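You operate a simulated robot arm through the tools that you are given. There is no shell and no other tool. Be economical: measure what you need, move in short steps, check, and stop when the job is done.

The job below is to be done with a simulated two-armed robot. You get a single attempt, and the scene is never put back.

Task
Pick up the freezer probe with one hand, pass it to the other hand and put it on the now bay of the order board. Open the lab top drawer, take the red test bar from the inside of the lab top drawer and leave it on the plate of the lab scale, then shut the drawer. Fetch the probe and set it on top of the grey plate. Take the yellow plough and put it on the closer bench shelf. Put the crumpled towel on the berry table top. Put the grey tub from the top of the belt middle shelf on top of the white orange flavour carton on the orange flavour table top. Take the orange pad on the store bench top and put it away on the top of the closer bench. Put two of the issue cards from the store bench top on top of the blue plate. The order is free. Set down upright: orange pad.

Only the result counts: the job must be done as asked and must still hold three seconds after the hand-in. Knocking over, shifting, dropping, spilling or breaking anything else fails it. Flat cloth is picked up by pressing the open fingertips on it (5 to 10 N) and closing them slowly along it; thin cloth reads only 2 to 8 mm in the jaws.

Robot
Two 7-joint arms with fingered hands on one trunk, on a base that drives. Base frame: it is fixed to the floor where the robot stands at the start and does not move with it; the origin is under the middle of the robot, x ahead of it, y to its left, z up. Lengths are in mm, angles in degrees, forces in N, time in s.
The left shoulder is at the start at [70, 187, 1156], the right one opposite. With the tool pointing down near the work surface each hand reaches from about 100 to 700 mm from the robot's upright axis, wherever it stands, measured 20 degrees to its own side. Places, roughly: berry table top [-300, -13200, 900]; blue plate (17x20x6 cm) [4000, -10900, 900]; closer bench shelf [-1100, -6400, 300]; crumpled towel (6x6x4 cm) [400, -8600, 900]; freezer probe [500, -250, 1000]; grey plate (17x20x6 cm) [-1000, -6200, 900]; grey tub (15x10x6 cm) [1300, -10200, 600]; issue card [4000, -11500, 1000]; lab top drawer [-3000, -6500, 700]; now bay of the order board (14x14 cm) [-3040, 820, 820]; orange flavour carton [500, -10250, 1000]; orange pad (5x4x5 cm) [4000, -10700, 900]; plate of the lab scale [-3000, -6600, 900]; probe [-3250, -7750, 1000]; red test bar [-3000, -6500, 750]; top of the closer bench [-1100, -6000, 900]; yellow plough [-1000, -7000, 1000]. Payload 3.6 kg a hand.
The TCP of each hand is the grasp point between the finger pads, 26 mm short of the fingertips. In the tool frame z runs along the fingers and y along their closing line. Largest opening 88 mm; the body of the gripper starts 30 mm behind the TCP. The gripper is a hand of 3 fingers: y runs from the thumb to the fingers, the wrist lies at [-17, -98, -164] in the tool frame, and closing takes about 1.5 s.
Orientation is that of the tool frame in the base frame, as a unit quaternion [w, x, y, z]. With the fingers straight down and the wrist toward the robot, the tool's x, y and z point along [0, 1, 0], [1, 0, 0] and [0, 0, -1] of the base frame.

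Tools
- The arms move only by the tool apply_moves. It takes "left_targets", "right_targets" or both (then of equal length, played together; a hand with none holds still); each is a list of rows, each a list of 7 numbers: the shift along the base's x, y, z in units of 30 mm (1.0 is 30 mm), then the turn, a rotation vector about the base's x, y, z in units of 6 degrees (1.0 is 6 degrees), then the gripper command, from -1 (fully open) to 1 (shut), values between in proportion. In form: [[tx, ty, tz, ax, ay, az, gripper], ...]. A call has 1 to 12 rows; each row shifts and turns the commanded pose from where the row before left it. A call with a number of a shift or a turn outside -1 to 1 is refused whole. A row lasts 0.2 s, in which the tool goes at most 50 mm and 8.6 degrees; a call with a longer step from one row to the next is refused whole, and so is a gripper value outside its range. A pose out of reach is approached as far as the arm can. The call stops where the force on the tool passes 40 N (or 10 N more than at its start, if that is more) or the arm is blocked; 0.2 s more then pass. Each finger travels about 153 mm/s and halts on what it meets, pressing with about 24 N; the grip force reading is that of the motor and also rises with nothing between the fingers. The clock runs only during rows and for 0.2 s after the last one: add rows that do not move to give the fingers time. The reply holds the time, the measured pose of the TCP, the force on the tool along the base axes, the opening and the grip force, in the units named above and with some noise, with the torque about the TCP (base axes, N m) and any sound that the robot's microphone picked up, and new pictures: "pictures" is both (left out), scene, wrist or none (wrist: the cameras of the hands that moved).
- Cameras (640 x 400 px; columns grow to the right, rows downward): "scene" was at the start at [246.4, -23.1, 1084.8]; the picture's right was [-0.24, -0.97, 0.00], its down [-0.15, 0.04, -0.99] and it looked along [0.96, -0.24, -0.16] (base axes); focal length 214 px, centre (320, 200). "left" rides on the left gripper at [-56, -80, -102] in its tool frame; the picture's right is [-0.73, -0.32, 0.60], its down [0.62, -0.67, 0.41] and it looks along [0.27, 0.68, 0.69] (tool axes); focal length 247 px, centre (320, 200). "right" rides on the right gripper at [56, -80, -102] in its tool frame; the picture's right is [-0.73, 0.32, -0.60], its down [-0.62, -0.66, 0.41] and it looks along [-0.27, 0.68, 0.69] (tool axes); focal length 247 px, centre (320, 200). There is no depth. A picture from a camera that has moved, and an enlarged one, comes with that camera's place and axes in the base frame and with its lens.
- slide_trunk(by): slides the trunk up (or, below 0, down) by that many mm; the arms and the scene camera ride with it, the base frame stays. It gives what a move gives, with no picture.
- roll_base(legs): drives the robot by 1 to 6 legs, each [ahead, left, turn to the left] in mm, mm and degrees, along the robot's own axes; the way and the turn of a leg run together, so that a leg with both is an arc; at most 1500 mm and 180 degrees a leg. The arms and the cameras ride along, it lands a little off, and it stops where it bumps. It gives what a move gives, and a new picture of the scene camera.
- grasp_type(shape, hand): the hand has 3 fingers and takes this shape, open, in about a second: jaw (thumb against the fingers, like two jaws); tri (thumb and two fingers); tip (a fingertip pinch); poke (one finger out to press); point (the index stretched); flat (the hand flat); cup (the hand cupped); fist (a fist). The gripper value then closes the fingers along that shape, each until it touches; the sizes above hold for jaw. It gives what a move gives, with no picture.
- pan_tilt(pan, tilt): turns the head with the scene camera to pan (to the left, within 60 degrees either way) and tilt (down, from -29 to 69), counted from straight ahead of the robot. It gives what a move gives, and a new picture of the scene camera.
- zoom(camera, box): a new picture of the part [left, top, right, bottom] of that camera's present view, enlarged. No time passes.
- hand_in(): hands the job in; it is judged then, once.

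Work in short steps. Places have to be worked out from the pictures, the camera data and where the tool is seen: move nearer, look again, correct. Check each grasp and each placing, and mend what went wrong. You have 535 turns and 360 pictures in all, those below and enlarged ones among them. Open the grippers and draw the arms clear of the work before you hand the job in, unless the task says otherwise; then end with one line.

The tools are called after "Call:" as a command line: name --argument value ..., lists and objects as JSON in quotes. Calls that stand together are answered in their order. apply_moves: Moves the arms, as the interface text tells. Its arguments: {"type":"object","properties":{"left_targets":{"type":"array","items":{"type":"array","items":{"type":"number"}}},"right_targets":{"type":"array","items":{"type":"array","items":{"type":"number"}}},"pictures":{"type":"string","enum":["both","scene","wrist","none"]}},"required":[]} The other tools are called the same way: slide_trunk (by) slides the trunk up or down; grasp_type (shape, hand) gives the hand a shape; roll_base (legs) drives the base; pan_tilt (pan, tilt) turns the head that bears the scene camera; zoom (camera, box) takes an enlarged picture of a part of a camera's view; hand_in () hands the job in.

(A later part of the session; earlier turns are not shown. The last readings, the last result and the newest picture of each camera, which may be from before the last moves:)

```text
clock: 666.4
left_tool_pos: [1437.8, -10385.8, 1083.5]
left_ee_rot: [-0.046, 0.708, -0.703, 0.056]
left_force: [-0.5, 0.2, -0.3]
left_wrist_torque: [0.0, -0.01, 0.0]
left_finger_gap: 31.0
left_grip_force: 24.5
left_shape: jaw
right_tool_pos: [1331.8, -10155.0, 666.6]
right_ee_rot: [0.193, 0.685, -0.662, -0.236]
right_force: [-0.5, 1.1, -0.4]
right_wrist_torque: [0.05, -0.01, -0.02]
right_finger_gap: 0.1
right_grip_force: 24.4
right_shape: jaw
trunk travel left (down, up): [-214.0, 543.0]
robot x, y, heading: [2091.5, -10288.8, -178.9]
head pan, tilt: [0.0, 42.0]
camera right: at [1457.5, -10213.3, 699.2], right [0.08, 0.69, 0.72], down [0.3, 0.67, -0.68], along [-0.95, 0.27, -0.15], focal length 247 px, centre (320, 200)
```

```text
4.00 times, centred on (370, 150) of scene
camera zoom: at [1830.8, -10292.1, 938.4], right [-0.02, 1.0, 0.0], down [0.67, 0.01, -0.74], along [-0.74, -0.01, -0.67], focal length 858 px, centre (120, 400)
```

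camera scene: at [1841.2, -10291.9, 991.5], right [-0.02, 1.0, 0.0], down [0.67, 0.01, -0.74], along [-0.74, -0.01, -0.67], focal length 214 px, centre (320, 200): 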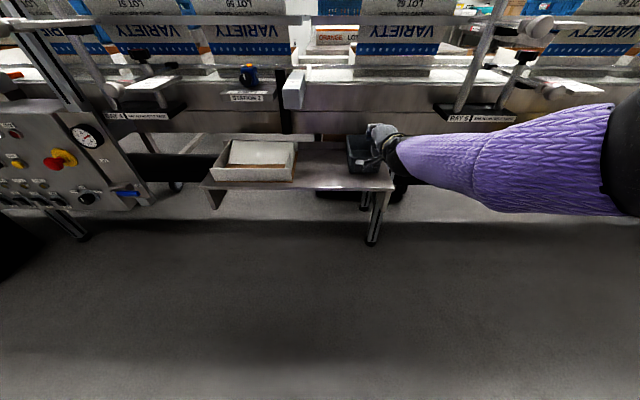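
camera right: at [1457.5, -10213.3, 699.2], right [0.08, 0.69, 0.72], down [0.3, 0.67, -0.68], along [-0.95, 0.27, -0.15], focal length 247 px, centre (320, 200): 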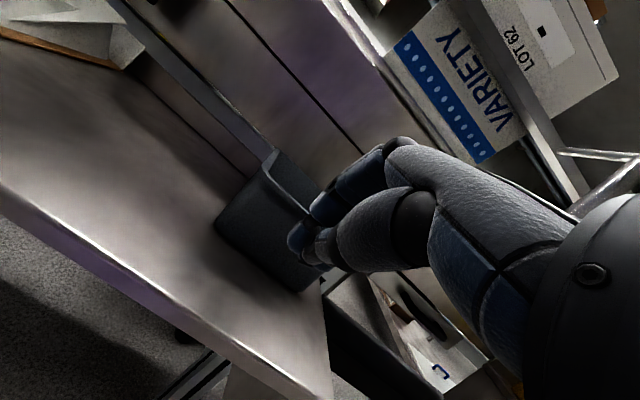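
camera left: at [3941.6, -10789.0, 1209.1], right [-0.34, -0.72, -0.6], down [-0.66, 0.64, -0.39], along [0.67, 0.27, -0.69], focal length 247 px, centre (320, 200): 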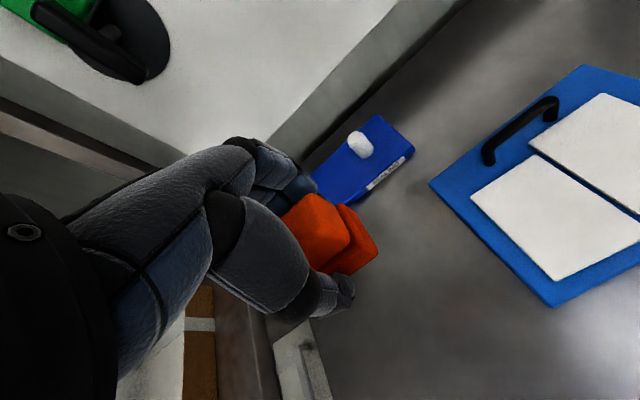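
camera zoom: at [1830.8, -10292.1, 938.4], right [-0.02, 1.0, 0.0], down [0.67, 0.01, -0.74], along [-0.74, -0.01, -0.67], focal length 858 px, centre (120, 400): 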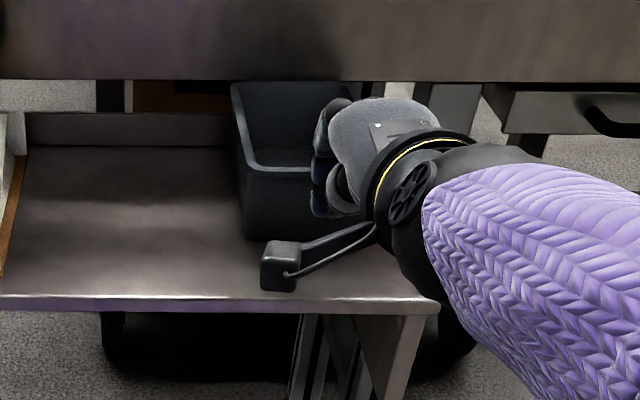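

Now clear: the tub's front wall is ≈x 1250, rim z≈638 — I was too near and too high. Raise the left hand a bit for clearance, open the right, drive 67 mm in, and lower 38 mm.

Call:
apply_moves --right_targets '[[0, 0, 0, 0, 0, 0, 0], [0, 0, 0, 0, 0, 0, -0.5], [0, 0, 0, 0, 0, 0, -0.5]]' --left_targets '[[0, 0, 0.8, 0, 0, 0, 1], [0, 0, 0.8, 0, 0, 0, 1], [0, 0, 0.8, 0, 0, 0, 1]]' --pictures "none"

Call:
roll_base --legs '[[66, 0, 0]]'

Call:
zoom --camera "scene" --box '[310, 100, 430, 200]'

```text
clock: 667.2
left_tool_pos: [1438.8, -10383.8, 1155.5]
left_ee_rot: [-0.047, 0.707, -0.704, 0.055]
left_force: [0.3, 0.6, -0.7]
left_wrist_torque: [0.02, 0.0, 0.01]
left_finger_gap: 30.9
left_grip_force: 24.2
left_shape: jaw
right_tool_pos: [1330.4, -10157.3, 668.7]
right_ee_rot: [0.194, 0.685, -0.661, -0.236]
right_force: [0.7, -0.2, 0.2]
right_wrist_torque: [0.0, -0.01, 0.0]
right_finger_gap: 65.7
right_grip_force: 0.2
right_shape: jaw
trunk travel left (down, up): [-214.0, 543.0]
robot x, y, heading: [2091.7, -10287.7, -179.5]
head pan, tilt: [0.0, 42.0]
```

```text
clock: 668.2
left_tool_pos: [1371.7, -10386.7, 1154.3]
left_ee_rot: [-0.048, 0.708, -0.702, 0.057]
left_force: [0.0, -0.2, -0.3]
left_wrist_torque: [-0.02, -0.03, -0.01]
left_finger_gap: 31.0
left_grip_force: 24.5
left_shape: jaw
right_tool_pos: [1264.9, -10157.7, 667.1]
right_ee_rot: [0.193, 0.685, -0.662, -0.235]
right_force: [-0.5, 0.3, -0.5]
right_wrist_torque: [-0.05, -0.01, 0.03]
right_finger_gap: 65.8
right_grip_force: 0.0
right_shape: jaw
trunk travel left (down, up): [-214.0, 543.0]
robot x, y, heading: [2023.0, -10290.4, -178.8]
head pan, tilt: [0.0, 42.0]
camera scene: at [1763.8, -10293.3, 938.1], right [-0.02, 1.0, 0.0], down [0.67, 0.01, -0.74], along [-0.74, -0.01, -0.67], focal length 214 px, centre (320, 200)
```

scene: 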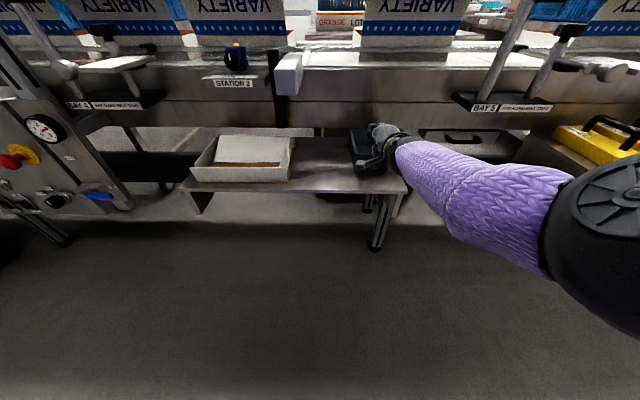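

```text
4.00 times, centred on (370, 150) of scene
camera zoom: at [1763.8, -10293.3, 938.1], right [-0.02, 1.0, 0.0], down [0.67, 0.01, -0.74], along [-0.74, -0.01, -0.67], focal length 858 px, centre (120, 400)
```

zoom: 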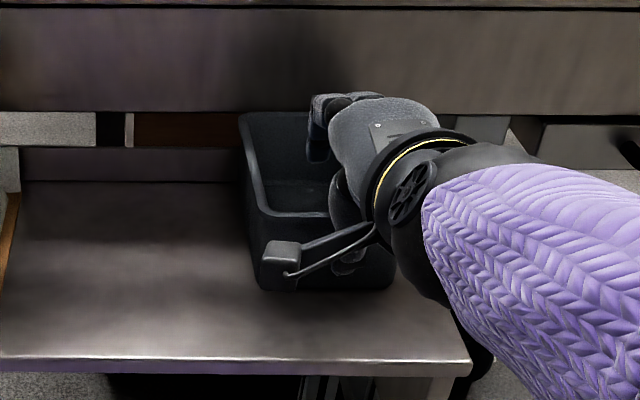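

Fingers are inside the tub, thumb outside. Lower 36 mm and close.

Call:
slide_trunk --by -34

Call:
apply_moves --right_targets '[[0, 0, 0, 0, 0, 0, 0], [0, 0, 0, 0, 0, 0, 0.5], [0, 0, 0, 0, 0, 0, 1], [0, 0, 0, 0, 0, 0, 1], [0, 0, 0, 0, 0, 0, 1], [0, 0, 0, 0, 0, 0, 1]]' --pictures "wrist"

```text
clock: 668.9
left_tool_pos: [1360.9, -10386.4, 1107.5]
left_ee_rot: [-0.056, 0.707, -0.702, 0.064]
left_force: [0.4, -0.6, -0.8]
left_wrist_torque: [0.02, 0.0, 0.01]
left_finger_gap: 30.8
left_grip_force: 23.6
left_shape: jaw
right_tool_pos: [1260.3, -10159.4, 647.4]
right_ee_rot: [0.204, 0.68, -0.66, -0.246]
right_force: [11.7, 0.2, 20.1]
right_wrist_torque: [0.05, -0.8, -0.1]
right_finger_gap: 63.7
right_grip_force: 0.0
right_shape: jaw
trunk travel left (down, up): [-181.0, 577.0]
robot x, y, heading: [2021.3, -10284.4, -179.3]
head pan, tilt: [0.0, 42.0]
stopped: the force on the tool passed its limit at 44 N (the readings are from after the stop); the commanded pose is now the measured one
```

```text
clock: 669.9
left_tool_pos: [1364.5, -10385.8, 1108.3]
left_ee_rot: [-0.055, 0.707, -0.702, 0.065]
left_force: [-0.4, -0.5, 0.4]
left_wrist_torque: [-0.01, 0.0, 0.02]
left_finger_gap: 31.0
left_grip_force: 24.5
left_shape: jaw
right_tool_pos: [1267.3, -10160.9, 638.9]
right_ee_rot: [0.198, 0.684, -0.661, -0.238]
right_force: [32.7, 2.1, 17.6]
right_wrist_torque: [0.09, -1.35, -0.21]
right_finger_gap: 13.8
right_grip_force: 23.6
right_shape: jaw
trunk travel left (down, up): [-181.0, 577.0]
robot x, y, heading: [2025.4, -10287.0, -179.2]
head pan, tilt: [0.0, 42.0]
stopped in row 4 (right hand): the force on the tool passed its limit at 42 N (the readings are from after the stop); the commanded pose is now the measured one
camera right: at [1393.0, -10217.3, 670.1], right [0.08, 0.69, 0.72], down [0.29, 0.67, -0.68], along [-0.95, 0.26, -0.14], focal length 247 px, centre (320, 200)
```

right: 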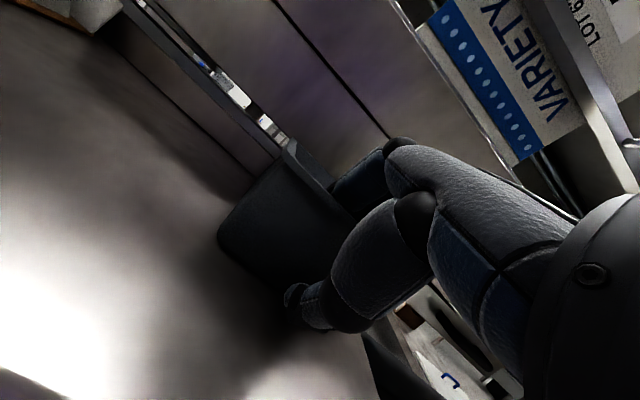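

Now it's pinching the front wall (14 mm so far). Relieve by moving back a little while continuing to close.

Call:
apply_moves --right_targets '[[0.2, 0, 0.1, 0, 0, 0, 1], [0.2, 0, 0.1, 0, 0, 0, 1], [0, 0, 0, 0, 0, 0, 1], [0, 0, 0, 0, 0, 0, 1]]' --pictures "none"

Call:
zoom --camera "scene" --box '[310, 100, 430, 200]'

```text
clock: 670.9
left_tool_pos: [1360.4, -10386.9, 1106.9]
left_ee_rot: [-0.056, 0.707, -0.702, 0.066]
left_force: [-1.0, 0.0, -0.3]
left_wrist_torque: [0.01, 0.02, 0.02]
left_finger_gap: 30.8
left_grip_force: 23.1
left_shape: jaw
right_tool_pos: [1275.7, -10159.3, 643.5]
right_ee_rot: [0.197, 0.684, -0.661, -0.238]
right_force: [0.6, 0.0, -0.6]
right_wrist_torque: [0.02, -0.05, 0.03]
right_finger_gap: 9.2
right_grip_force: 24.6
right_shape: jaw
trunk travel left (down, up): [-181.0, 577.0]
robot x, y, heading: [2027.8, -10287.7, -178.9]
head pan, tilt: [0.0, 42.0]
```

```text
4.00 times, centred on (370, 150) of scene
camera zoom: at [1758.0, -10293.4, 901.7], right [-0.02, 1.0, 0.0], down [0.67, 0.01, -0.74], along [-0.74, -0.01, -0.67], focal length 858 px, centre (120, 400)
```

zoom: 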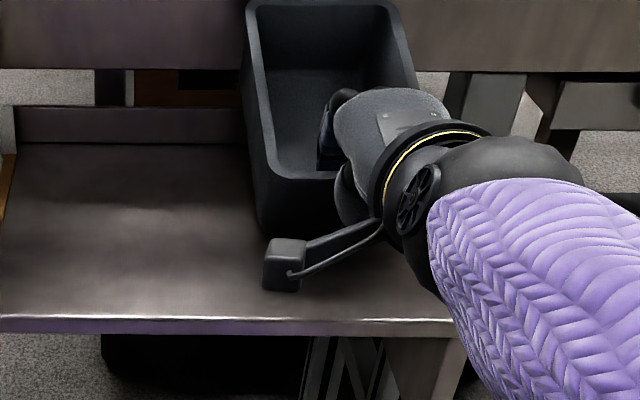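

The tub's front wall is gripped (tub tilted up at the back). Pull it out by backing the base.

Call:
roll_base --legs '[[-280, 0, 0]]'

```text
clock: 672.8
left_tool_pos: [1636.7, -10379.2, 1106.4]
left_ee_rot: [-0.056, 0.706, -0.703, 0.067]
left_force: [-0.2, 0.3, 0.0]
left_wrist_torque: [0.03, 0.02, 0.03]
left_finger_gap: 30.8
left_grip_force: 24.1
left_shape: jaw
right_tool_pos: [1552.7, -10152.3, 644.1]
right_ee_rot: [0.196, 0.683, -0.662, -0.238]
right_force: [-0.6, 0.4, -0.8]
right_wrist_torque: [0.02, -0.08, 0.01]
right_finger_gap: 9.5
right_grip_force: 23.7
right_shape: jaw
trunk travel left (down, up): [-181.0, 577.0]
robot x, y, heading: [2298.9, -10282.6, -179.3]
head pan, tilt: [0.0, 42.0]
camera scene: at [2036.1, -10288.1, 901.9], right [-0.01, 1.0, 0.0], down [0.67, 0.01, -0.74], along [-0.74, -0.01, -0.67], focal length 214 px, centre (320, 200)
```

scene: 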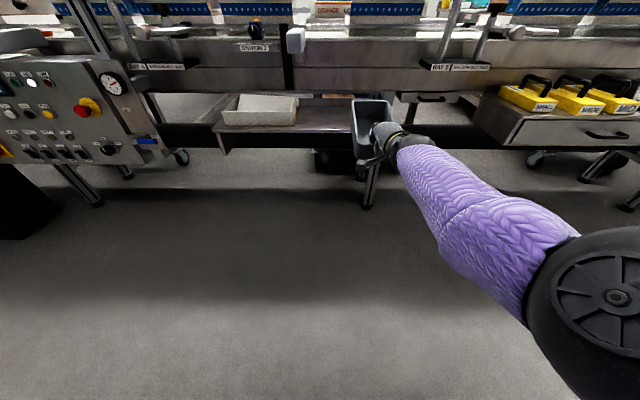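

Tub is out. Raise the trunk and head back around: first south along the aisle.

Call:
slide_trunk --by 380

Call:
roll_base --legs '[[-320, 0, 0], [0, 0, 89], [1500, 0, 0], [1500, 0, 0], [1500, 0, 0], [1500, 0, 0]]'

```text
clock: 676.5
left_tool_pos: [1701.8, -10379.0, 1566.2]
left_ee_rot: [-0.01, 0.708, -0.706, 0.02]
left_force: [-0.1, 0.1, -0.3]
left_wrist_torque: [-0.02, -0.01, 0.03]
left_finger_gap: 30.8
left_grip_force: 24.0
left_shape: jaw
right_tool_pos: [1557.0, -10150.7, 1117.7]
right_ee_rot: [0.24, 0.665, -0.648, -0.283]
right_force: [0.1, 0.0, 0.3]
right_wrist_torque: [0.03, -0.07, -0.03]
right_finger_gap: 9.2
right_grip_force: 24.0
right_shape: jaw
trunk travel left (down, up): [-561.0, 197.0]
robot x, y, heading: [2302.0, -10284.8, -179.2]
head pan, tilt: [0.0, 42.0]
```

```text
clock: 710.9
left_tool_pos: [3119.4, -16926.6, 1566.1]
left_ee_rot: [-0.021, 0.999, 0.03, 0.006]
left_force: [-0.3, 0.0, -0.2]
left_wrist_torque: [-0.03, 0.05, -0.01]
left_finger_gap: 30.8
left_grip_force: 23.5
left_shape: jaw
right_tool_pos: [2902.1, -17083.4, 1119.2]
right_ee_rot: [0.37, 0.928, 0.038, -0.02]
right_force: [-0.1, -0.3, -1.2]
right_wrist_torque: [0.05, 0.02, -0.03]
right_finger_gap: 9.0
right_grip_force: 23.7
right_shape: jaw
trunk travel left (down, up): [-561.0, 197.0]
robot x, y, heading: [2993.5, -16337.1, -86.1]
head pan, tilt: [0.0, 42.0]
camera scene: at [3004.3, -16550.9, 1307.1], right [-1.0, -0.07, 0.0], down [-0.05, 0.67, -0.74], along [0.05, -0.74, -0.67], focal length 214 px, centre (320, 200)
```

scene: 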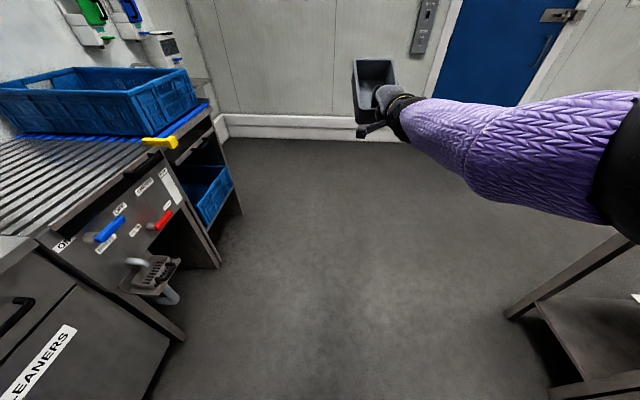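

Continue: past the machine's south end and west.

Call:
roll_base --legs '[[0, -300, 0], [1480, 0, 0], [0, 0, -94], [1500, 0, 0], [1500, 0, 0], [1500, 0, 0]]'

```text
clock: 744.8
left_tool_pos: [-2294.1, -17742.1, 1566.4]
left_ee_rot: [0.009, -0.685, 0.728, -0.019]
left_force: [-0.2, 0.3, -1.3]
left_wrist_torque: [0.0, -0.03, -0.01]
left_finger_gap: 30.3
left_grip_force: 24.1
left_shape: jaw
right_tool_pos: [-2423.1, -17507.8, 1118.2]
right_ee_rot: [-0.23, -0.643, 0.67, 0.291]
right_force: [-1.1, 0.7, -0.4]
right_wrist_torque: [0.0, -0.02, 0.02]
right_finger_gap: 8.8
right_grip_force: 24.2
right_shape: jaw
trunk travel left (down, up): [-561.0, 197.0]
robot x, y, heading: [-1684.7, -17686.2, 176.9]
head pan, tilt: [0.0, 42.0]
camera scene: at [-1907.4, -17677.0, 1307.1], right [0.05, 1.0, 0.0], down [0.67, -0.04, -0.74], along [-0.74, 0.04, -0.67], focal length 214 px, centre (320, 200)
```

scene: 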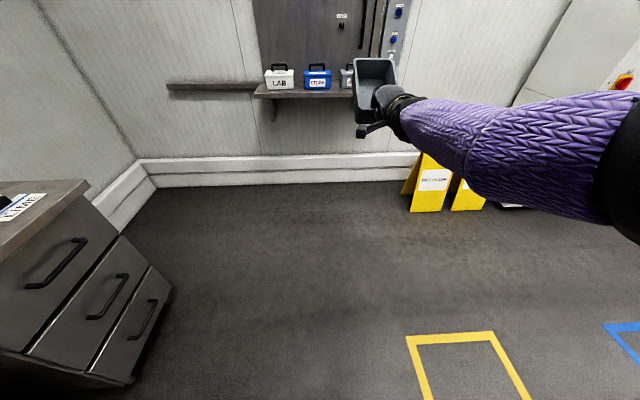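

Turn north, shift to the corridor center, and drive up to the ORANGE/LIME aisle.

Call:
roll_base --legs '[[0, 0, -87], [0, 300, 0], [1500, 0, 0], [1500, 0, 0], [1500, 0, 0], [1500, 0, 0]]'

```text
clock: 778.4
left_tool_pos: [-2187.3, -11153.1, 1565.4]
left_ee_rot: [-0.007, -0.008, 1.0, -0.021]
left_force: [0.1, 0.0, -0.9]
left_wrist_torque: [0.01, -0.03, 0.01]
left_finger_gap: 30.2
left_grip_force: 23.9
left_shape: jaw
right_tool_pos: [-1964.2, -11004.9, 1118.3]
right_ee_rot: [0.027, -0.018, 0.928, 0.37]
right_force: [-0.3, 0.9, -0.9]
right_wrist_torque: [-0.05, -0.04, 0.02]
right_finger_gap: 8.5
right_grip_force: 24.1
right_shape: jaw
trunk travel left (down, up): [-561.0, 197.0]
robot x, y, heading: [-2085.2, -11747.8, 91.1]
head pan, tilt: [0.0, 42.0]
camera scene: at [-2093.0, -11533.7, 1307.1], right [1.0, 0.02, 0.0], down [0.02, -0.67, -0.74], along [-0.02, 0.74, -0.67], focal length 214 px, centre (320, 200)
```

scene: 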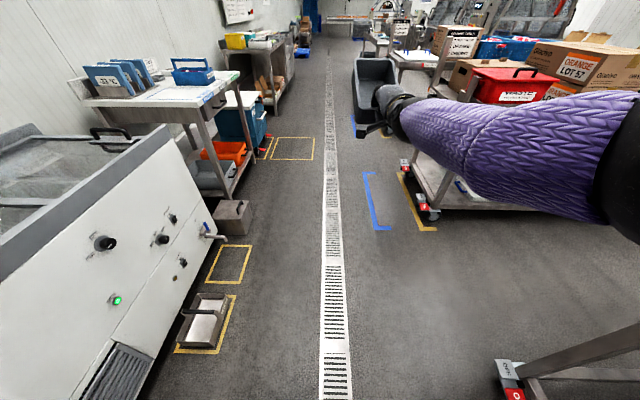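

Aisle ORANGE/LIME spans y≈-10270…-11330. I'll stay facing +y, raise the trunk, and strafe along the aisle to x≈400.

Call:
slide_trunk --by 185

Call:
roll_base --legs '[[870, 0, -1.1], [0, -1200, 0], [0, -1150, 0]]'

```text
clock: 780.5
left_tool_pos: [-2187.8, -11151.0, 1750.8]
left_ee_rot: [-0.008, -0.008, 1.0, -0.021]
left_force: [0.9, -0.5, -1.5]
left_wrist_torque: [-0.02, 0.01, 0.02]
left_finger_gap: 30.3
left_grip_force: 23.6
left_shape: jaw
right_tool_pos: [-1962.3, -11005.9, 1303.4]
right_ee_rot: [0.028, -0.017, 0.929, 0.37]
right_force: [-0.2, 0.1, -1.7]
right_wrist_torque: [-0.06, 0.01, 0.0]
right_finger_gap: 8.3
right_grip_force: 24.0
right_shape: jaw
trunk travel left (down, up): [-746.0, 12.0]
robot x, y, heading: [-2083.8, -11744.9, 91.6]
head pan, tilt: [0.0, 42.0]
```

```text
clock: 796.2
left_tool_pos: [173.2, -10254.5, 1752.2]
left_ee_rot: [-0.007, 0.003, 1.0, -0.021]
left_force: [-0.4, 0.5, -0.3]
left_wrist_torque: [-0.02, 0.02, -0.03]
left_finger_gap: 30.1
left_grip_force: 24.2
left_shape: jaw
right_tool_pos: [403.1, -10113.2, 1302.7]
right_ee_rot: [0.033, -0.007, 0.929, 0.369]
right_force: [-0.4, 0.4, -1.3]
right_wrist_torque: [-0.06, -0.03, 0.02]
right_finger_gap: 8.5
right_grip_force: 24.0
right_shape: jaw
trunk travel left (down, up): [-746.0, 12.0]
robot x, y, heading: [267.6, -10852.3, 89.9]
head pan, tilt: [0.0, 42.0]
camera scene: at [260.7, -10641.1, 1493.5], right [1.0, 0.0, 0.0], down [0.0, -0.67, -0.74], along [0.0, 0.74, -0.67], focal length 214 px, centre (320, 200)
```

scene: 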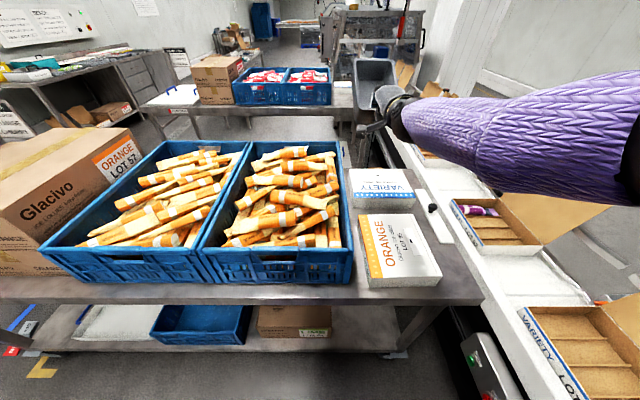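

Carton center ≈(511,-10233), top ≈920. The tub pitches with the hand, so I'll bring the hand back to vertical while retracting it over the carton line.

Call:
apply_moves --right_targets '[[0.2, -0.8, 0, -0.9, 0.07, 0, 1], [0.2, -0.8, 0, -0.9, 0.07, 0, 1], [0.3, -0.8, 0, -0.9, 0.07, 0, 1], [0.4, -0.8, 0, -0.9, 0.07, 0, 1], [0.5, -0.8, 0, -0.9, 0.07, 0, 1], [0.6, -0.8, 0, -0.9, 0.07, 0, 1], [0.7, -0.8, 0, -0.9, 0.07, 0, 1], [0.7, -0.8, 0, -0.9, 0.07, 0, 1]]' --pictures "scene"

```text
clock: 798.0
left_tool_pos: [174.7, -10255.4, 1751.1]
left_ee_rot: [-0.008, 0.004, 1.0, -0.021]
left_force: [0.8, -0.6, -0.7]
left_wrist_torque: [-0.01, 0.02, 0.02]
left_finger_gap: 30.1
left_grip_force: 23.3
left_shape: jaw
right_tool_pos: [507.0, -10308.0, 1300.8]
right_ee_rot: [-0.002, -0.01, 1.0, 0.001]
right_force: [-0.4, 0.2, -1.5]
right_wrist_torque: [-0.03, 0.0, 0.02]
right_finger_gap: 8.4
right_grip_force: 24.2
right_shape: jaw
trunk travel left (down, up): [-746.0, 12.0]
robot x, y, heading: [264.6, -10855.2, 90.3]
head pan, tilt: [0.0, 42.0]
camera scene: at [261.5, -10641.5, 1493.6], right [1.0, 0.0, 0.0], down [0.0, -0.67, -0.74], along [0.0, 0.74, -0.67], focal length 214 px, centre (320, 200)
```

scene: 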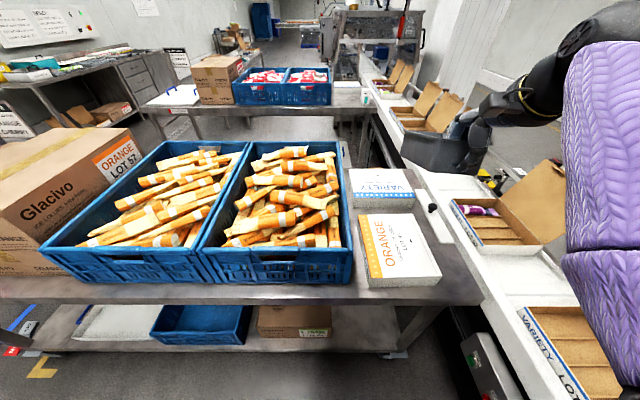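

Call:
zoom --camera "scene" --box '[380, 110, 510, 200]'

```text
4.44 times, centred on (445, 155) of scene
camera zoom: at [261.5, -10641.5, 1493.6], right [1.0, 0.0, 0.0], down [0.0, -0.67, -0.74], along [0.0, 0.74, -0.67], focal length 953 px, centre (-236, 400)
```

zoom: 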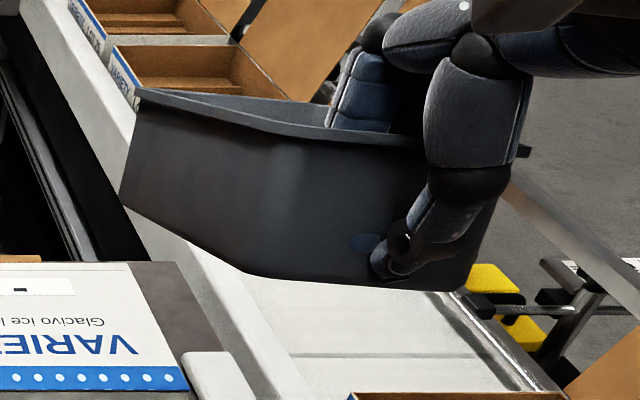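

Tub's far end hangs ~19° low; pitch the hand forward ~18° to level it, and lower the trunk.

Call:
apply_moves --right_targets '[[0, 0, 0, 0.75, 0, 0, 1], [0, 0, 0, 0.75, 0, 0, 1], [0, 0, 0, 0.75, 0, 0, 1], [0, 0, 0, 0.75, 0, 0, 1]]' --pictures "none"

Call:
slide_trunk --by -230

Call:
zoom --camera "scene" --box '[360, 60, 520, 190]'

```text
clock: 799.0
left_tool_pos: [174.7, -10255.3, 1752.1]
left_ee_rot: [-0.008, 0.004, 1.0, -0.02]
left_force: [0.5, -1.0, -0.5]
left_wrist_torque: [0.02, -0.01, -0.03]
left_finger_gap: 30.3
left_grip_force: 24.4
left_shape: jaw
right_tool_pos: [511.5, -10305.5, 1303.9]
right_ee_rot: [0.003, -0.009, 0.987, 0.16]
right_force: [-0.1, -0.1, -1.8]
right_wrist_torque: [-0.06, 0.01, 0.0]
right_finger_gap: 8.3
right_grip_force: 23.9
right_shape: jaw
trunk travel left (down, up): [-746.0, 12.0]
robot x, y, heading: [261.7, -10851.8, 90.3]
head pan, tilt: [0.0, 42.0]
```

```text
clock: 801.5
left_tool_pos: [174.6, -10254.9, 1522.0]
left_ee_rot: [-0.007, 0.003, 1.0, -0.02]
left_force: [-0.3, 0.0, -0.2]
left_wrist_torque: [-0.01, -0.01, 0.01]
left_finger_gap: 30.3
left_grip_force: 24.5
left_shape: jaw
right_tool_pos: [510.3, -10304.8, 1073.1]
right_ee_rot: [0.002, -0.007, 0.987, 0.158]
right_force: [-0.2, -0.1, -1.2]
right_wrist_torque: [-0.03, -0.02, 0.02]
right_finger_gap: 8.2
right_grip_force: 24.1
right_shape: jaw
trunk travel left (down, up): [-516.0, 242.0]
robot x, y, heading: [260.7, -10854.8, 89.9]
head pan, tilt: [0.0, 42.0]
```

```text
3.08 times, centred on (440, 125) of scene
camera zoom: at [261.0, -10637.1, 1261.1], right [1.0, 0.0, 0.0], down [0.0, -0.67, -0.74], along [0.0, 0.74, -0.67], focal length 660 px, centre (-49, 431)
```

zoom: 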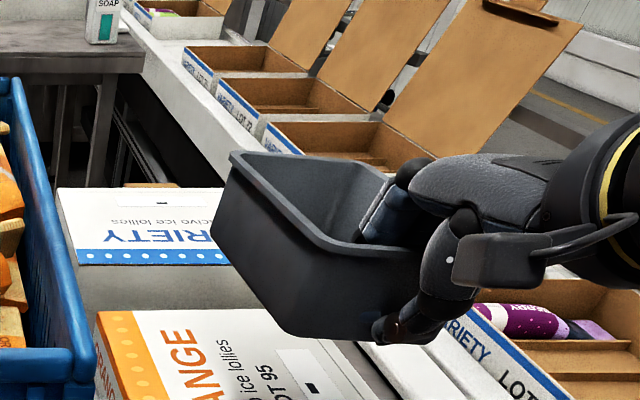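

Tub is level enough and centered over the carton (≈403–615, -10100…-10340). Lower toward it.

Call:
apply_moves --right_targets '[[0, 0.2, -0.9, 0, 0, 0, 1], [0, 0, -0.9, 0, 0, 0, 1], [0, 0, -0.7, 0, 0, 0, 1], [0, 0, -0.3, 0, 0, 0, 1], [0, 0, -0.2, 0, 0, 0, 1]]' --pictures "none"

Call:
zoom --camera "scene" --box '[360, 60, 520, 190]'

```text
clock: 802.7
left_tool_pos: [175.6, -10254.3, 1520.5]
left_ee_rot: [-0.007, 0.004, 1.0, -0.02]
left_force: [-0.3, 0.0, -0.4]
left_wrist_torque: [0.01, 0.03, 0.02]
left_finger_gap: 30.1
left_grip_force: 24.0
left_shape: jaw
right_tool_pos: [510.9, -10297.2, 982.8]
right_ee_rot: [0.002, -0.007, 0.987, 0.158]
right_force: [-0.6, -0.1, -0.2]
right_wrist_torque: [-0.07, 0.0, -0.01]
right_finger_gap: 8.2
right_grip_force: 23.5
right_shape: jaw
trunk travel left (down, up): [-516.0, 242.0]
robot x, y, heading: [262.3, -10855.7, 90.4]
head pan, tilt: [0.0, 42.0]
```

```text
3.08 times, centred on (440, 125) of scene
camera zoom: at [261.0, -10636.9, 1261.0], right [1.0, 0.0, 0.0], down [0.0, -0.67, -0.74], along [0.0, 0.74, -0.67], focal length 660 px, centre (-49, 431)
```

zoom: 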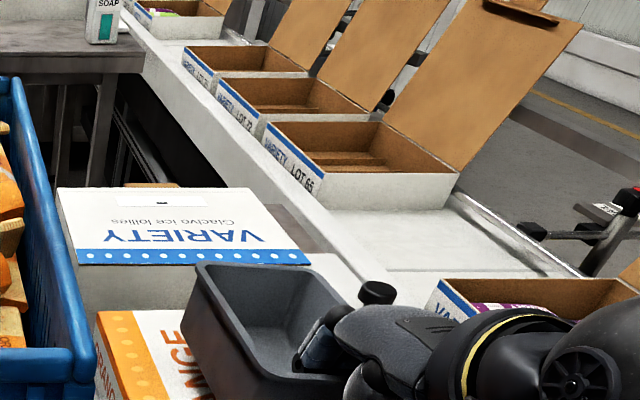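

Call:
apply_moves --right_targets '[[0, 0, -0.25, 0, 0, 0, 1], [0, 0, -0.2, 0, 0, 0, 1], [0, 0, -0.15, 0, 0, 0, 1]]' --pictures "none"

```text
clock: 803.5
left_tool_pos: [174.6, -10253.9, 1520.5]
left_ee_rot: [-0.008, 0.003, 1.0, -0.021]
left_force: [0.4, 0.0, -1.2]
left_wrist_torque: [0.02, 0.03, 0.03]
left_finger_gap: 30.3
left_grip_force: 24.9
left_shape: jaw
right_tool_pos: [510.7, -10298.6, 965.5]
right_ee_rot: [0.001, -0.007, 0.988, 0.157]
right_force: [0.1, 0.0, -1.1]
right_wrist_torque: [-0.09, -0.02, 0.01]
right_finger_gap: 8.3
right_grip_force: 24.3
right_shape: jaw
trunk travel left (down, up): [-516.0, 242.0]
robot x, y, heading: [263.6, -10857.2, 90.5]
head pan, tilt: [0.0, 42.0]
```

Call:
apply_moves --right_targets '[[0, 0, -0.2, 0, 0, 0, 1], [0, 0, -0.2, 0, 0, 0, 1], [0, 0, -0.2, 0, 0, 0, 1]]' --pictures "none"

```text
clock: 804.3
left_tool_pos: [175.3, -10256.9, 1523.5]
left_ee_rot: [-0.008, 0.004, 1.0, -0.019]
left_force: [0.2, 0.6, -0.2]
left_wrist_torque: [0.0, 0.02, 0.0]
left_finger_gap: 30.2
left_grip_force: 24.2
left_shape: jaw
right_tool_pos: [509.9, -10297.4, 954.2]
right_ee_rot: [0.003, -0.006, 0.986, 0.166]
right_force: [0.8, -5.2, 24.0]
right_wrist_torque: [-0.31, -0.03, -0.01]
right_finger_gap: 9.6
right_grip_force: 24.2
right_shape: jaw
trunk travel left (down, up): [-516.0, 242.0]
robot x, y, heading: [261.3, -10856.0, 89.9]
head pan, tilt: [0.0, 42.0]
```

Contact. Check flatness.

Call:
apply_moves --right_targets '[[0, 0, 0.12, 0, 0, 0, 1]]' --pictures "both"

```text
clock: 804.7
left_tool_pos: [174.6, -10256.4, 1521.9]
left_ee_rot: [-0.007, 0.003, 1.0, -0.02]
left_force: [0.9, 0.6, -0.2]
left_wrist_torque: [-0.02, -0.02, 0.03]
left_finger_gap: 30.2
left_grip_force: 24.4
left_shape: jaw
right_tool_pos: [509.9, -10299.0, 953.8]
right_ee_rot: [0.002, -0.007, 0.987, 0.161]
right_force: [1.2, -0.3, 19.1]
right_wrist_torque: [-0.15, -0.11, 0.02]
right_finger_gap: 9.6
right_grip_force: 23.8
right_shape: jaw
trunk travel left (down, up): [-516.0, 242.0]
robot x, y, heading: [265.3, -10858.3, 90.0]
head pan, tilt: [0.0, 42.0]
camera scene: at [260.4, -10638.6, 1261.4], right [1.0, 0.0, 0.0], down [0.0, -0.67, -0.74], along [0.0, 0.74, -0.67], focal length 214 px, centre (320, 200)
camera right: at [455.9, -10408.2, 1023.0], right [0.73, 0.12, 0.67], down [0.63, -0.49, -0.6], along [0.26, 0.86, -0.43], focal length 247 px, centre (320, 200)
```

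scene: 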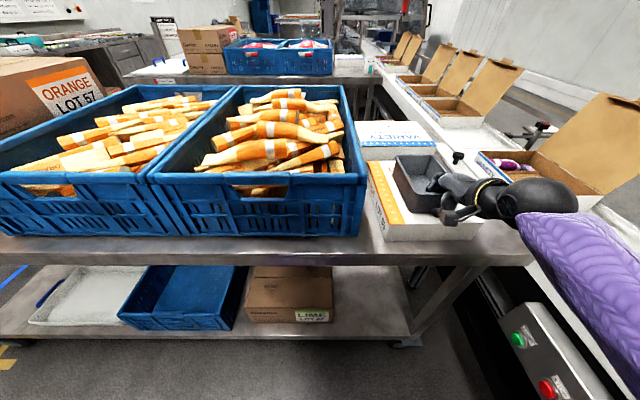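
right: 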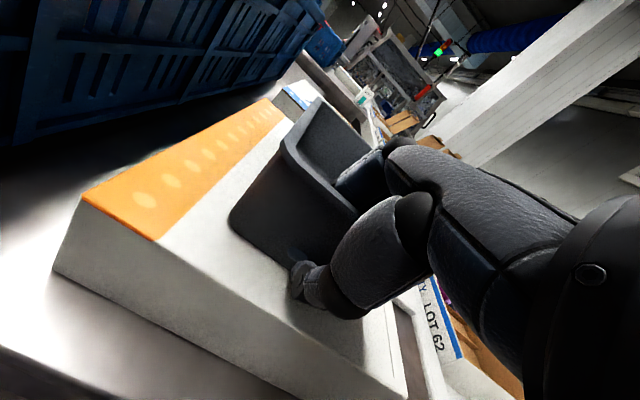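

Tub sits on the carton. Open slightly and lift the hand out along the finger direction.

Call:
apply_moves --right_targets '[[0, 0, 0.1, 0, 0, 0, 0.7], [0, 0, 0, 0, 0, 0, 0.35], [0, 0, 0, 0, 0, 0, 0.35], [0, -0.1, 0.5, 0, 0, 0, 0.35], [0, -0.25, 0.8, 0, 0, 0, 0.35], [0, -0.3, 0.9, 0, 0, 0, 0.35], [0, -0.3, 0.9, 0, 0, 0, 0], [0, -0.3, 0.9, 0, 0, 0, 0]]' --pictures "both"

```text
clock: 806.5
left_tool_pos: [174.7, -10255.9, 1520.3]
left_ee_rot: [-0.008, 0.003, 1.0, -0.02]
left_force: [-0.5, -0.1, -0.9]
left_wrist_torque: [0.0, 0.0, 0.04]
left_finger_gap: 30.2
left_grip_force: 23.7
left_shape: jaw
right_tool_pos: [509.8, -10337.6, 1074.6]
right_ee_rot: [0.001, -0.008, 0.987, 0.158]
right_force: [-0.4, 0.1, 0.7]
right_wrist_torque: [-0.02, -0.01, -0.01]
right_finger_gap: 43.6
right_grip_force: 0.0
right_shape: jaw
trunk travel left (down, up): [-516.0, 242.0]
robot x, y, heading: [266.8, -10859.1, 90.0]
head pan, tilt: [0.0, 42.0]
camera scene: at [261.0, -10637.2, 1261.0], right [1.0, 0.0, 0.0], down [0.0, -0.67, -0.74], along [0.0, 0.74, -0.67], focal length 214 px, centre (320, 200)
camera right: at [456.9, -10445.7, 1144.5], right [0.73, 0.13, 0.67], down [0.63, -0.49, -0.59], along [0.26, 0.86, -0.44], focal length 247 px, centre (320, 200)
```

scene: 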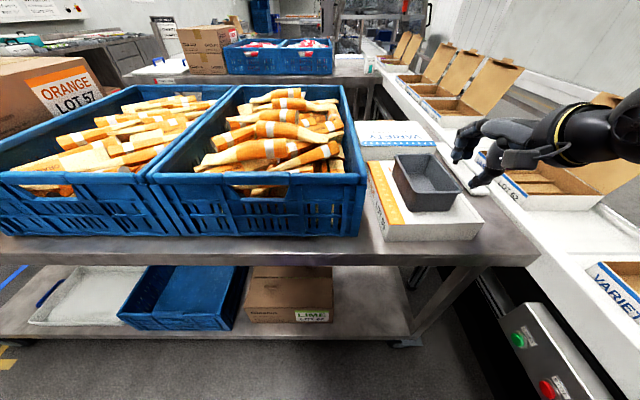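
right: 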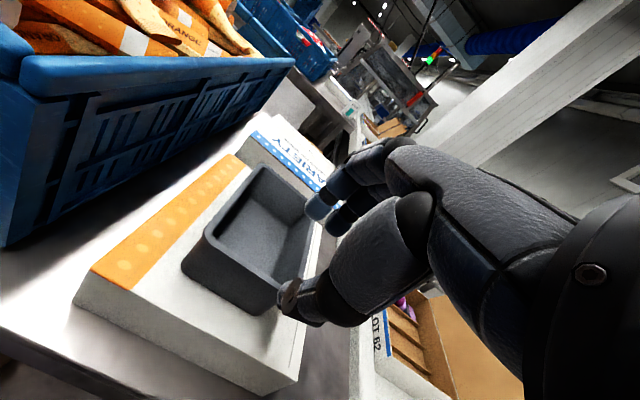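

Tub is on the carton. Now take the pad to the closer bench: raise trunk, exit the aisle, go north, and face the bench.

Call:
slide_trunk --by 230

Call:
roll_base --legs '[[0, 1200, 0], [0, 1150, 0], [1400, 0, 0], [1400, 0, 0], [1380, 0, 0], [0, 0, -90]]'

```text
clock: 808.9
left_tool_pos: [174.2, -10253.4, 1750.8]
left_ee_rot: [-0.008, 0.004, 1.0, -0.021]
left_force: [0.6, 1.1, -0.2]
left_wrist_torque: [0.01, 0.0, -0.03]
left_finger_gap: 30.1
left_grip_force: 24.3
left_shape: jaw
right_tool_pos: [510.4, -10336.8, 1304.5]
right_ee_rot: [0.001, -0.007, 0.987, 0.159]
right_force: [-0.5, 0.5, 0.4]
right_wrist_torque: [0.0, 0.0, 0.01]
right_finger_gap: 43.6
right_grip_force: 0.0
right_shape: jaw
trunk travel left (down, up): [-746.0, 12.0]
robot x, y, heading: [260.0, -10857.5, 90.0]
head pan, tilt: [0.0, 42.0]
```

```text
clock: 843.9
left_tool_pos: [-1657.7, -6589.8, 1751.3]
left_ee_rot: [-0.019, 0.691, 0.723, -0.009]
left_force: [-0.2, 1.1, -0.6]
left_wrist_torque: [0.0, 0.02, 0.02]
left_finger_gap: 29.9
left_grip_force: 23.6
left_shape: jaw
right_tool_pos: [-1722.2, -6929.4, 1303.2]
right_ee_rot: [0.11, 0.674, 0.721, 0.114]
right_force: [0.3, 0.2, -0.8]
right_wrist_torque: [-0.01, -0.02, 0.04]
right_finger_gap: 43.6
right_grip_force: 0.0
right_shape: jaw
trunk travel left (down, up): [-746.0, 12.0]
robot x, y, heading: [-2251.7, -6705.9, 2.8]
head pan, tilt: [0.0, 42.0]
camera scene: at [-2040.3, -6698.0, 1493.6], right [0.05, -1.0, 0.0], down [-0.67, -0.04, -0.74], along [0.74, 0.04, -0.67], focal length 214 px, centre (320, 200)
```

scene: 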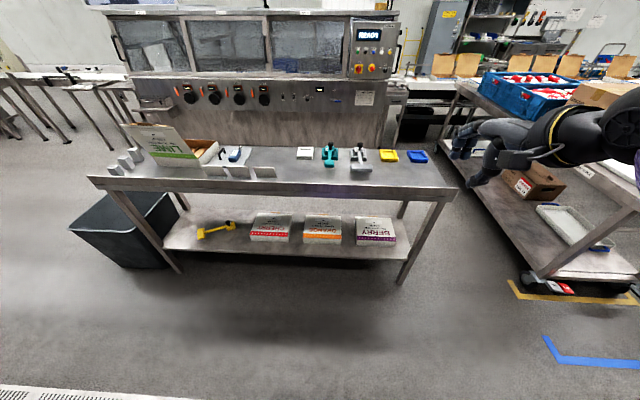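

All previously placed items look fine. Approach the bench and lower.

Call:
roll_base --legs '[[0, 0, -2.8], [470, 0, 0]]'

Call:
slide_trunk --by -320

Call:
apply_moves --left_targets '[[0, 0, -1, 0, 0, 0, 1], [0, 0, -1, 0, 0, 0, 1], [0, 0, -1, 0, 0, 0, 1], [0, 0, -1, 0, 0, 0, 1], [0, 0, -1, 0, 0, 0, 1], [0, 0, -1, 0, 0, 0, 1], [0, 0, -1, 0, 0, 0, 1], [0, 0, -1, 0, 0, 0, 1], [0, 0, -1, 0, 0, 0, 1], [0, 0, -1, 0, 0, 0, 1], [0, 0, -1, 0, 0, 0, 1], [0, 0, -1, 0, 0, 0, 1]]' --pictures "both"

```text
clock: 847.1
left_tool_pos: [-1184.4, -6616.3, 1752.1]
left_ee_rot: [-0.019, 0.708, 0.706, -0.009]
left_force: [0.6, -1.0, -0.9]
left_wrist_torque: [0.05, -0.02, 0.01]
left_finger_gap: 29.8
left_grip_force: 24.1
left_shape: jaw
right_tool_pos: [-1264.4, -6952.2, 1303.4]
right_ee_rot: [0.113, 0.692, 0.705, 0.111]
right_force: [0.5, 1.0, 0.3]
right_wrist_torque: [-0.01, 0.01, 0.01]
right_finger_gap: 43.6
right_grip_force: 0.1
right_shape: jaw
trunk travel left (down, up): [-746.0, 12.0]
robot x, y, heading: [-1784.0, -6705.0, 0.5]
head pan, tilt: [0.0, 42.0]
camera scene: at [-1570.8, -6706.1, 1493.7], right [0.01, -1.0, 0.0], down [-0.67, 0.0, -0.74], along [0.74, 0.0, -0.67], focal length 214 px, centre (320, 200)
```

scene: 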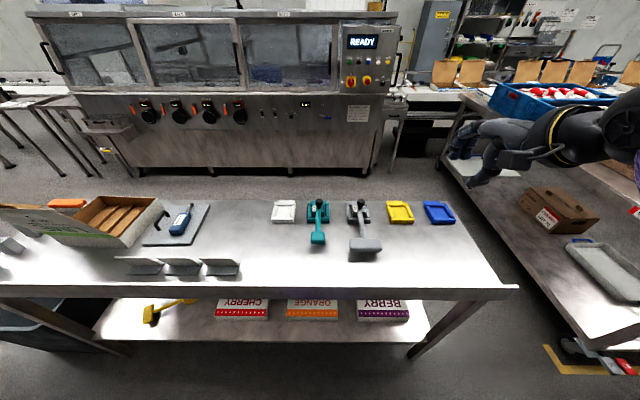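

```text
clock: 850.3
left_tool_pos: [-1183.1, -6617.2, 1431.4]
left_ee_rot: [-0.019, 0.708, 0.706, -0.01]
left_force: [-0.8, 1.2, -0.8]
left_wrist_torque: [0.01, 0.0, -0.01]
left_finger_gap: 30.2
left_grip_force: 23.7
left_shape: jaw
right_tool_pos: [-1264.4, -6951.7, 985.1]
right_ee_rot: [0.112, 0.691, 0.705, 0.111]
right_force: [-0.1, -0.6, -0.2]
right_wrist_torque: [0.02, -0.03, -0.03]
right_finger_gap: 43.4
right_grip_force: 0.1
right_shape: jaw
trunk travel left (down, up): [-426.0, 332.0]
robot x, y, heading: [-1782.0, -6706.9, 0.3]
head pan, tilt: [0.0, 42.0]
```

```text
clock: 852.9
left_tool_pos: [-1184.4, -6615.3, 1070.8]
left_ee_rot: [-0.02, 0.708, 0.706, -0.008]
left_force: [0.3, -1.0, -0.3]
left_wrist_torque: [-0.01, 0.01, 0.0]
left_finger_gap: 30.1
left_grip_force: 24.4
left_shape: jaw
right_tool_pos: [-1264.8, -6952.3, 983.6]
right_ee_rot: [0.112, 0.69, 0.706, 0.111]
right_force: [-0.1, -0.5, -0.1]
right_wrist_torque: [-0.01, 0.04, -0.01]
right_finger_gap: 43.6
right_grip_force: 0.1
right_shape: jaw
trunk travel left (down, up): [-426.0, 332.0]
robot x, y, heading: [-1782.6, -6707.6, 0.3]
head pan, tilt: [0.0, 42.0]
camera scene: at [-1559.2, -6706.0, 1167.1], right [0.01, -1.0, 0.0], down [-0.67, 0.0, -0.74], along [0.74, 0.0, -0.67], focal length 214 px, centre (320, 200)
camera left: at [-1259.4, -6674.8, 1174.6], right [-0.34, -0.72, -0.6], down [-0.68, 0.63, -0.37], along [0.65, 0.28, -0.71], focal length 247 px, centre (320, 200)
```

scene: 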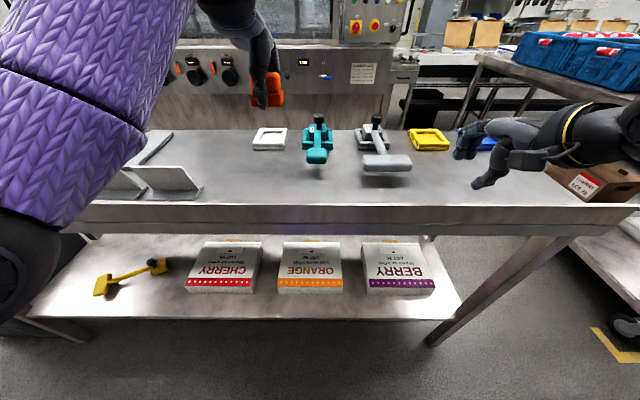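
left: 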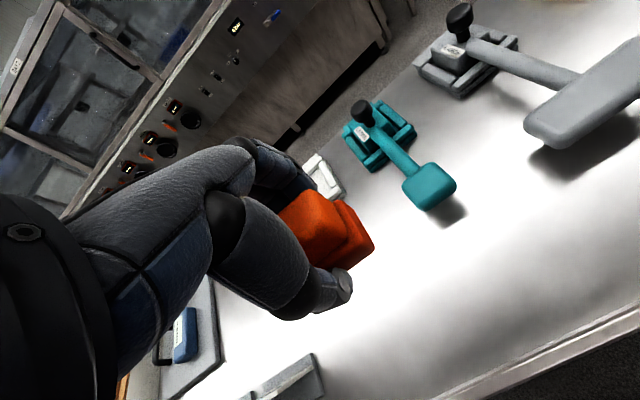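

Free spot below. Shift slightly inward, fix small tilt, and descend.

Call:
apply_moves --left_targets '[[0.4, 0.3, -0.9, 0, -0.15, 0, 1], [0.4, 0.3, -1, 0, -0.15, 0, 1], [0.2, 0.3, -1, 0, 0, 0, 1], [0, 0, -1, 0, 0, 0, 1], [0, 0, -0.8, 0, 0, 0, 1]]' --pictures "wrist"

```text
clock: 854.1
left_tool_pos: [-1153.3, -6587.8, 930.3]
left_ee_rot: [-0.008, 0.708, 0.707, 0.002]
left_force: [-0.3, 0.7, 0.2]
left_wrist_torque: [-0.01, 0.01, 0.01]
left_finger_gap: 30.0
left_grip_force: 24.1
left_shape: jaw
right_tool_pos: [-1263.7, -6951.3, 984.6]
right_ee_rot: [0.113, 0.691, 0.705, 0.112]
right_force: [-0.4, 0.7, 0.1]
right_wrist_torque: [0.0, 0.01, -0.01]
right_finger_gap: 43.7
right_grip_force: 0.2
right_shape: jaw
trunk travel left (down, up): [-426.0, 332.0]
robot x, y, heading: [-1782.5, -6704.4, 0.0]
head pan, tilt: [0.0, 42.0]
camera left: at [-1233.2, -6646.7, 1031.2], right [-0.33, -0.72, -0.61], down [-0.67, 0.63, -0.4], along [0.67, 0.28, -0.69], focal length 247 px, centre (320, 200)
```

left: 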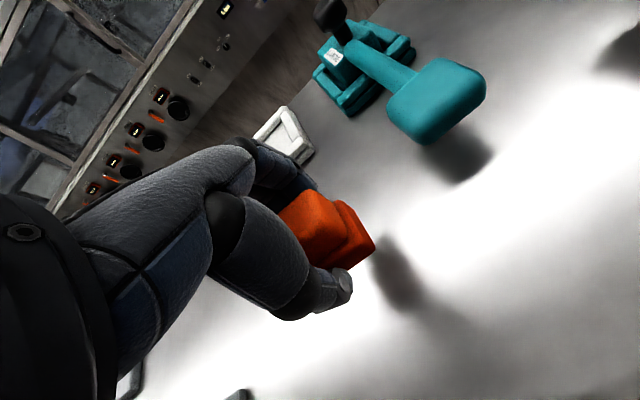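

Call:
apply_moves --left_targets '[[0, 0, -0.4, 0, 0, 0, 1], [0, 0, -0.2, 0, 0, 0, 1], [0, 0, -0.15, 0, 0, 0, 1], [0, 0, -0.15, 0, 0, 0, 1]]' --pictures "none"

```text
clock: 855.1
left_tool_pos: [-1154.5, -6589.3, 902.9]
left_ee_rot: [-0.008, 0.708, 0.706, 0.002]
left_force: [0.9, -0.6, -1.2]
left_wrist_torque: [0.0, 0.02, 0.0]
left_finger_gap: 30.1
left_grip_force: 23.8
left_shape: jaw
right_tool_pos: [-1264.3, -6952.1, 984.0]
right_ee_rot: [0.112, 0.691, 0.705, 0.111]
right_force: [-0.4, 0.2, -0.1]
right_wrist_torque: [0.01, 0.01, -0.01]
right_finger_gap: 43.6
right_grip_force: 0.1
right_shape: jaw
trunk travel left (down, up): [-426.0, 332.0]
robot x, y, heading: [-1780.2, -6706.6, 0.4]
head pan, tilt: [0.0, 42.0]
```

Call:
apply_moves --left_targets '[[0, 0, -0.12, 0, 0, 0, 1], [0, 0, -0.12, 0, 0, 0, 1], [0, 0, -0.1, 0, 0, 0, 1]]' --pictures "none"

```text
clock: 855.9
left_tool_pos: [-1152.7, -6589.3, 893.9]
left_ee_rot: [-0.008, 0.708, 0.706, 0.002]
left_force: [0.9, 0.2, -0.4]
left_wrist_torque: [0.0, 0.0, -0.01]
left_finger_gap: 29.9
left_grip_force: 24.2
left_shape: jaw
right_tool_pos: [-1263.1, -6951.8, 984.0]
right_ee_rot: [0.113, 0.691, 0.705, 0.111]
right_force: [0.1, 0.1, 0.4]
right_wrist_torque: [0.02, -0.02, 0.0]
right_finger_gap: 43.8
right_grip_force: 0.1
right_shape: jaw
trunk travel left (down, up): [-426.0, 332.0]
robot x, y, heading: [-1782.4, -6706.7, 0.3]
head pan, tilt: [0.0, 42.0]
```

Call:
apply_moves --left_targets '[[0, 0, -0.1, 0, 0, 0, 1], [0, 0, -0.1, 0, 0, 0, 1], [0, 0, -0.1, 0, 0, 0, 1]]' --pictures "wrist"

```text
clock: 856.7
left_tool_pos: [-1152.3, -6588.5, 887.2]
left_ee_rot: [-0.007, 0.707, 0.707, 0.004]
left_force: [-1.9, 0.5, 8.8]
left_wrist_torque: [0.01, 0.17, 0.01]
left_finger_gap: 29.9
left_grip_force: 24.4
left_shape: jaw
right_tool_pos: [-1264.2, -6952.6, 984.3]
right_ee_rot: [0.114, 0.691, 0.705, 0.112]
right_force: [-0.6, -0.3, -0.2]
right_wrist_torque: [0.02, 0.0, 0.01]
right_finger_gap: 43.7
right_grip_force: 0.1
right_shape: jaw
trunk travel left (down, up): [-426.0, 332.0]
robot x, y, heading: [-1783.5, -6707.6, 0.2]
head pan, tilt: [0.0, 42.0]
camera left: at [-1232.4, -6647.6, 987.2], right [-0.32, -0.73, -0.61], down [-0.67, 0.63, -0.4], along [0.67, 0.28, -0.69], focal length 247 px, centre (320, 200)
```

left: 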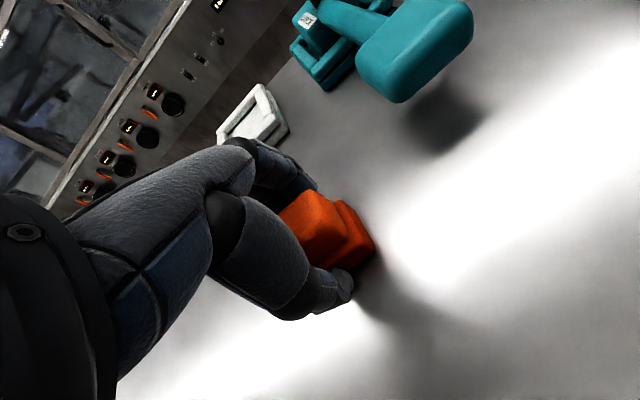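

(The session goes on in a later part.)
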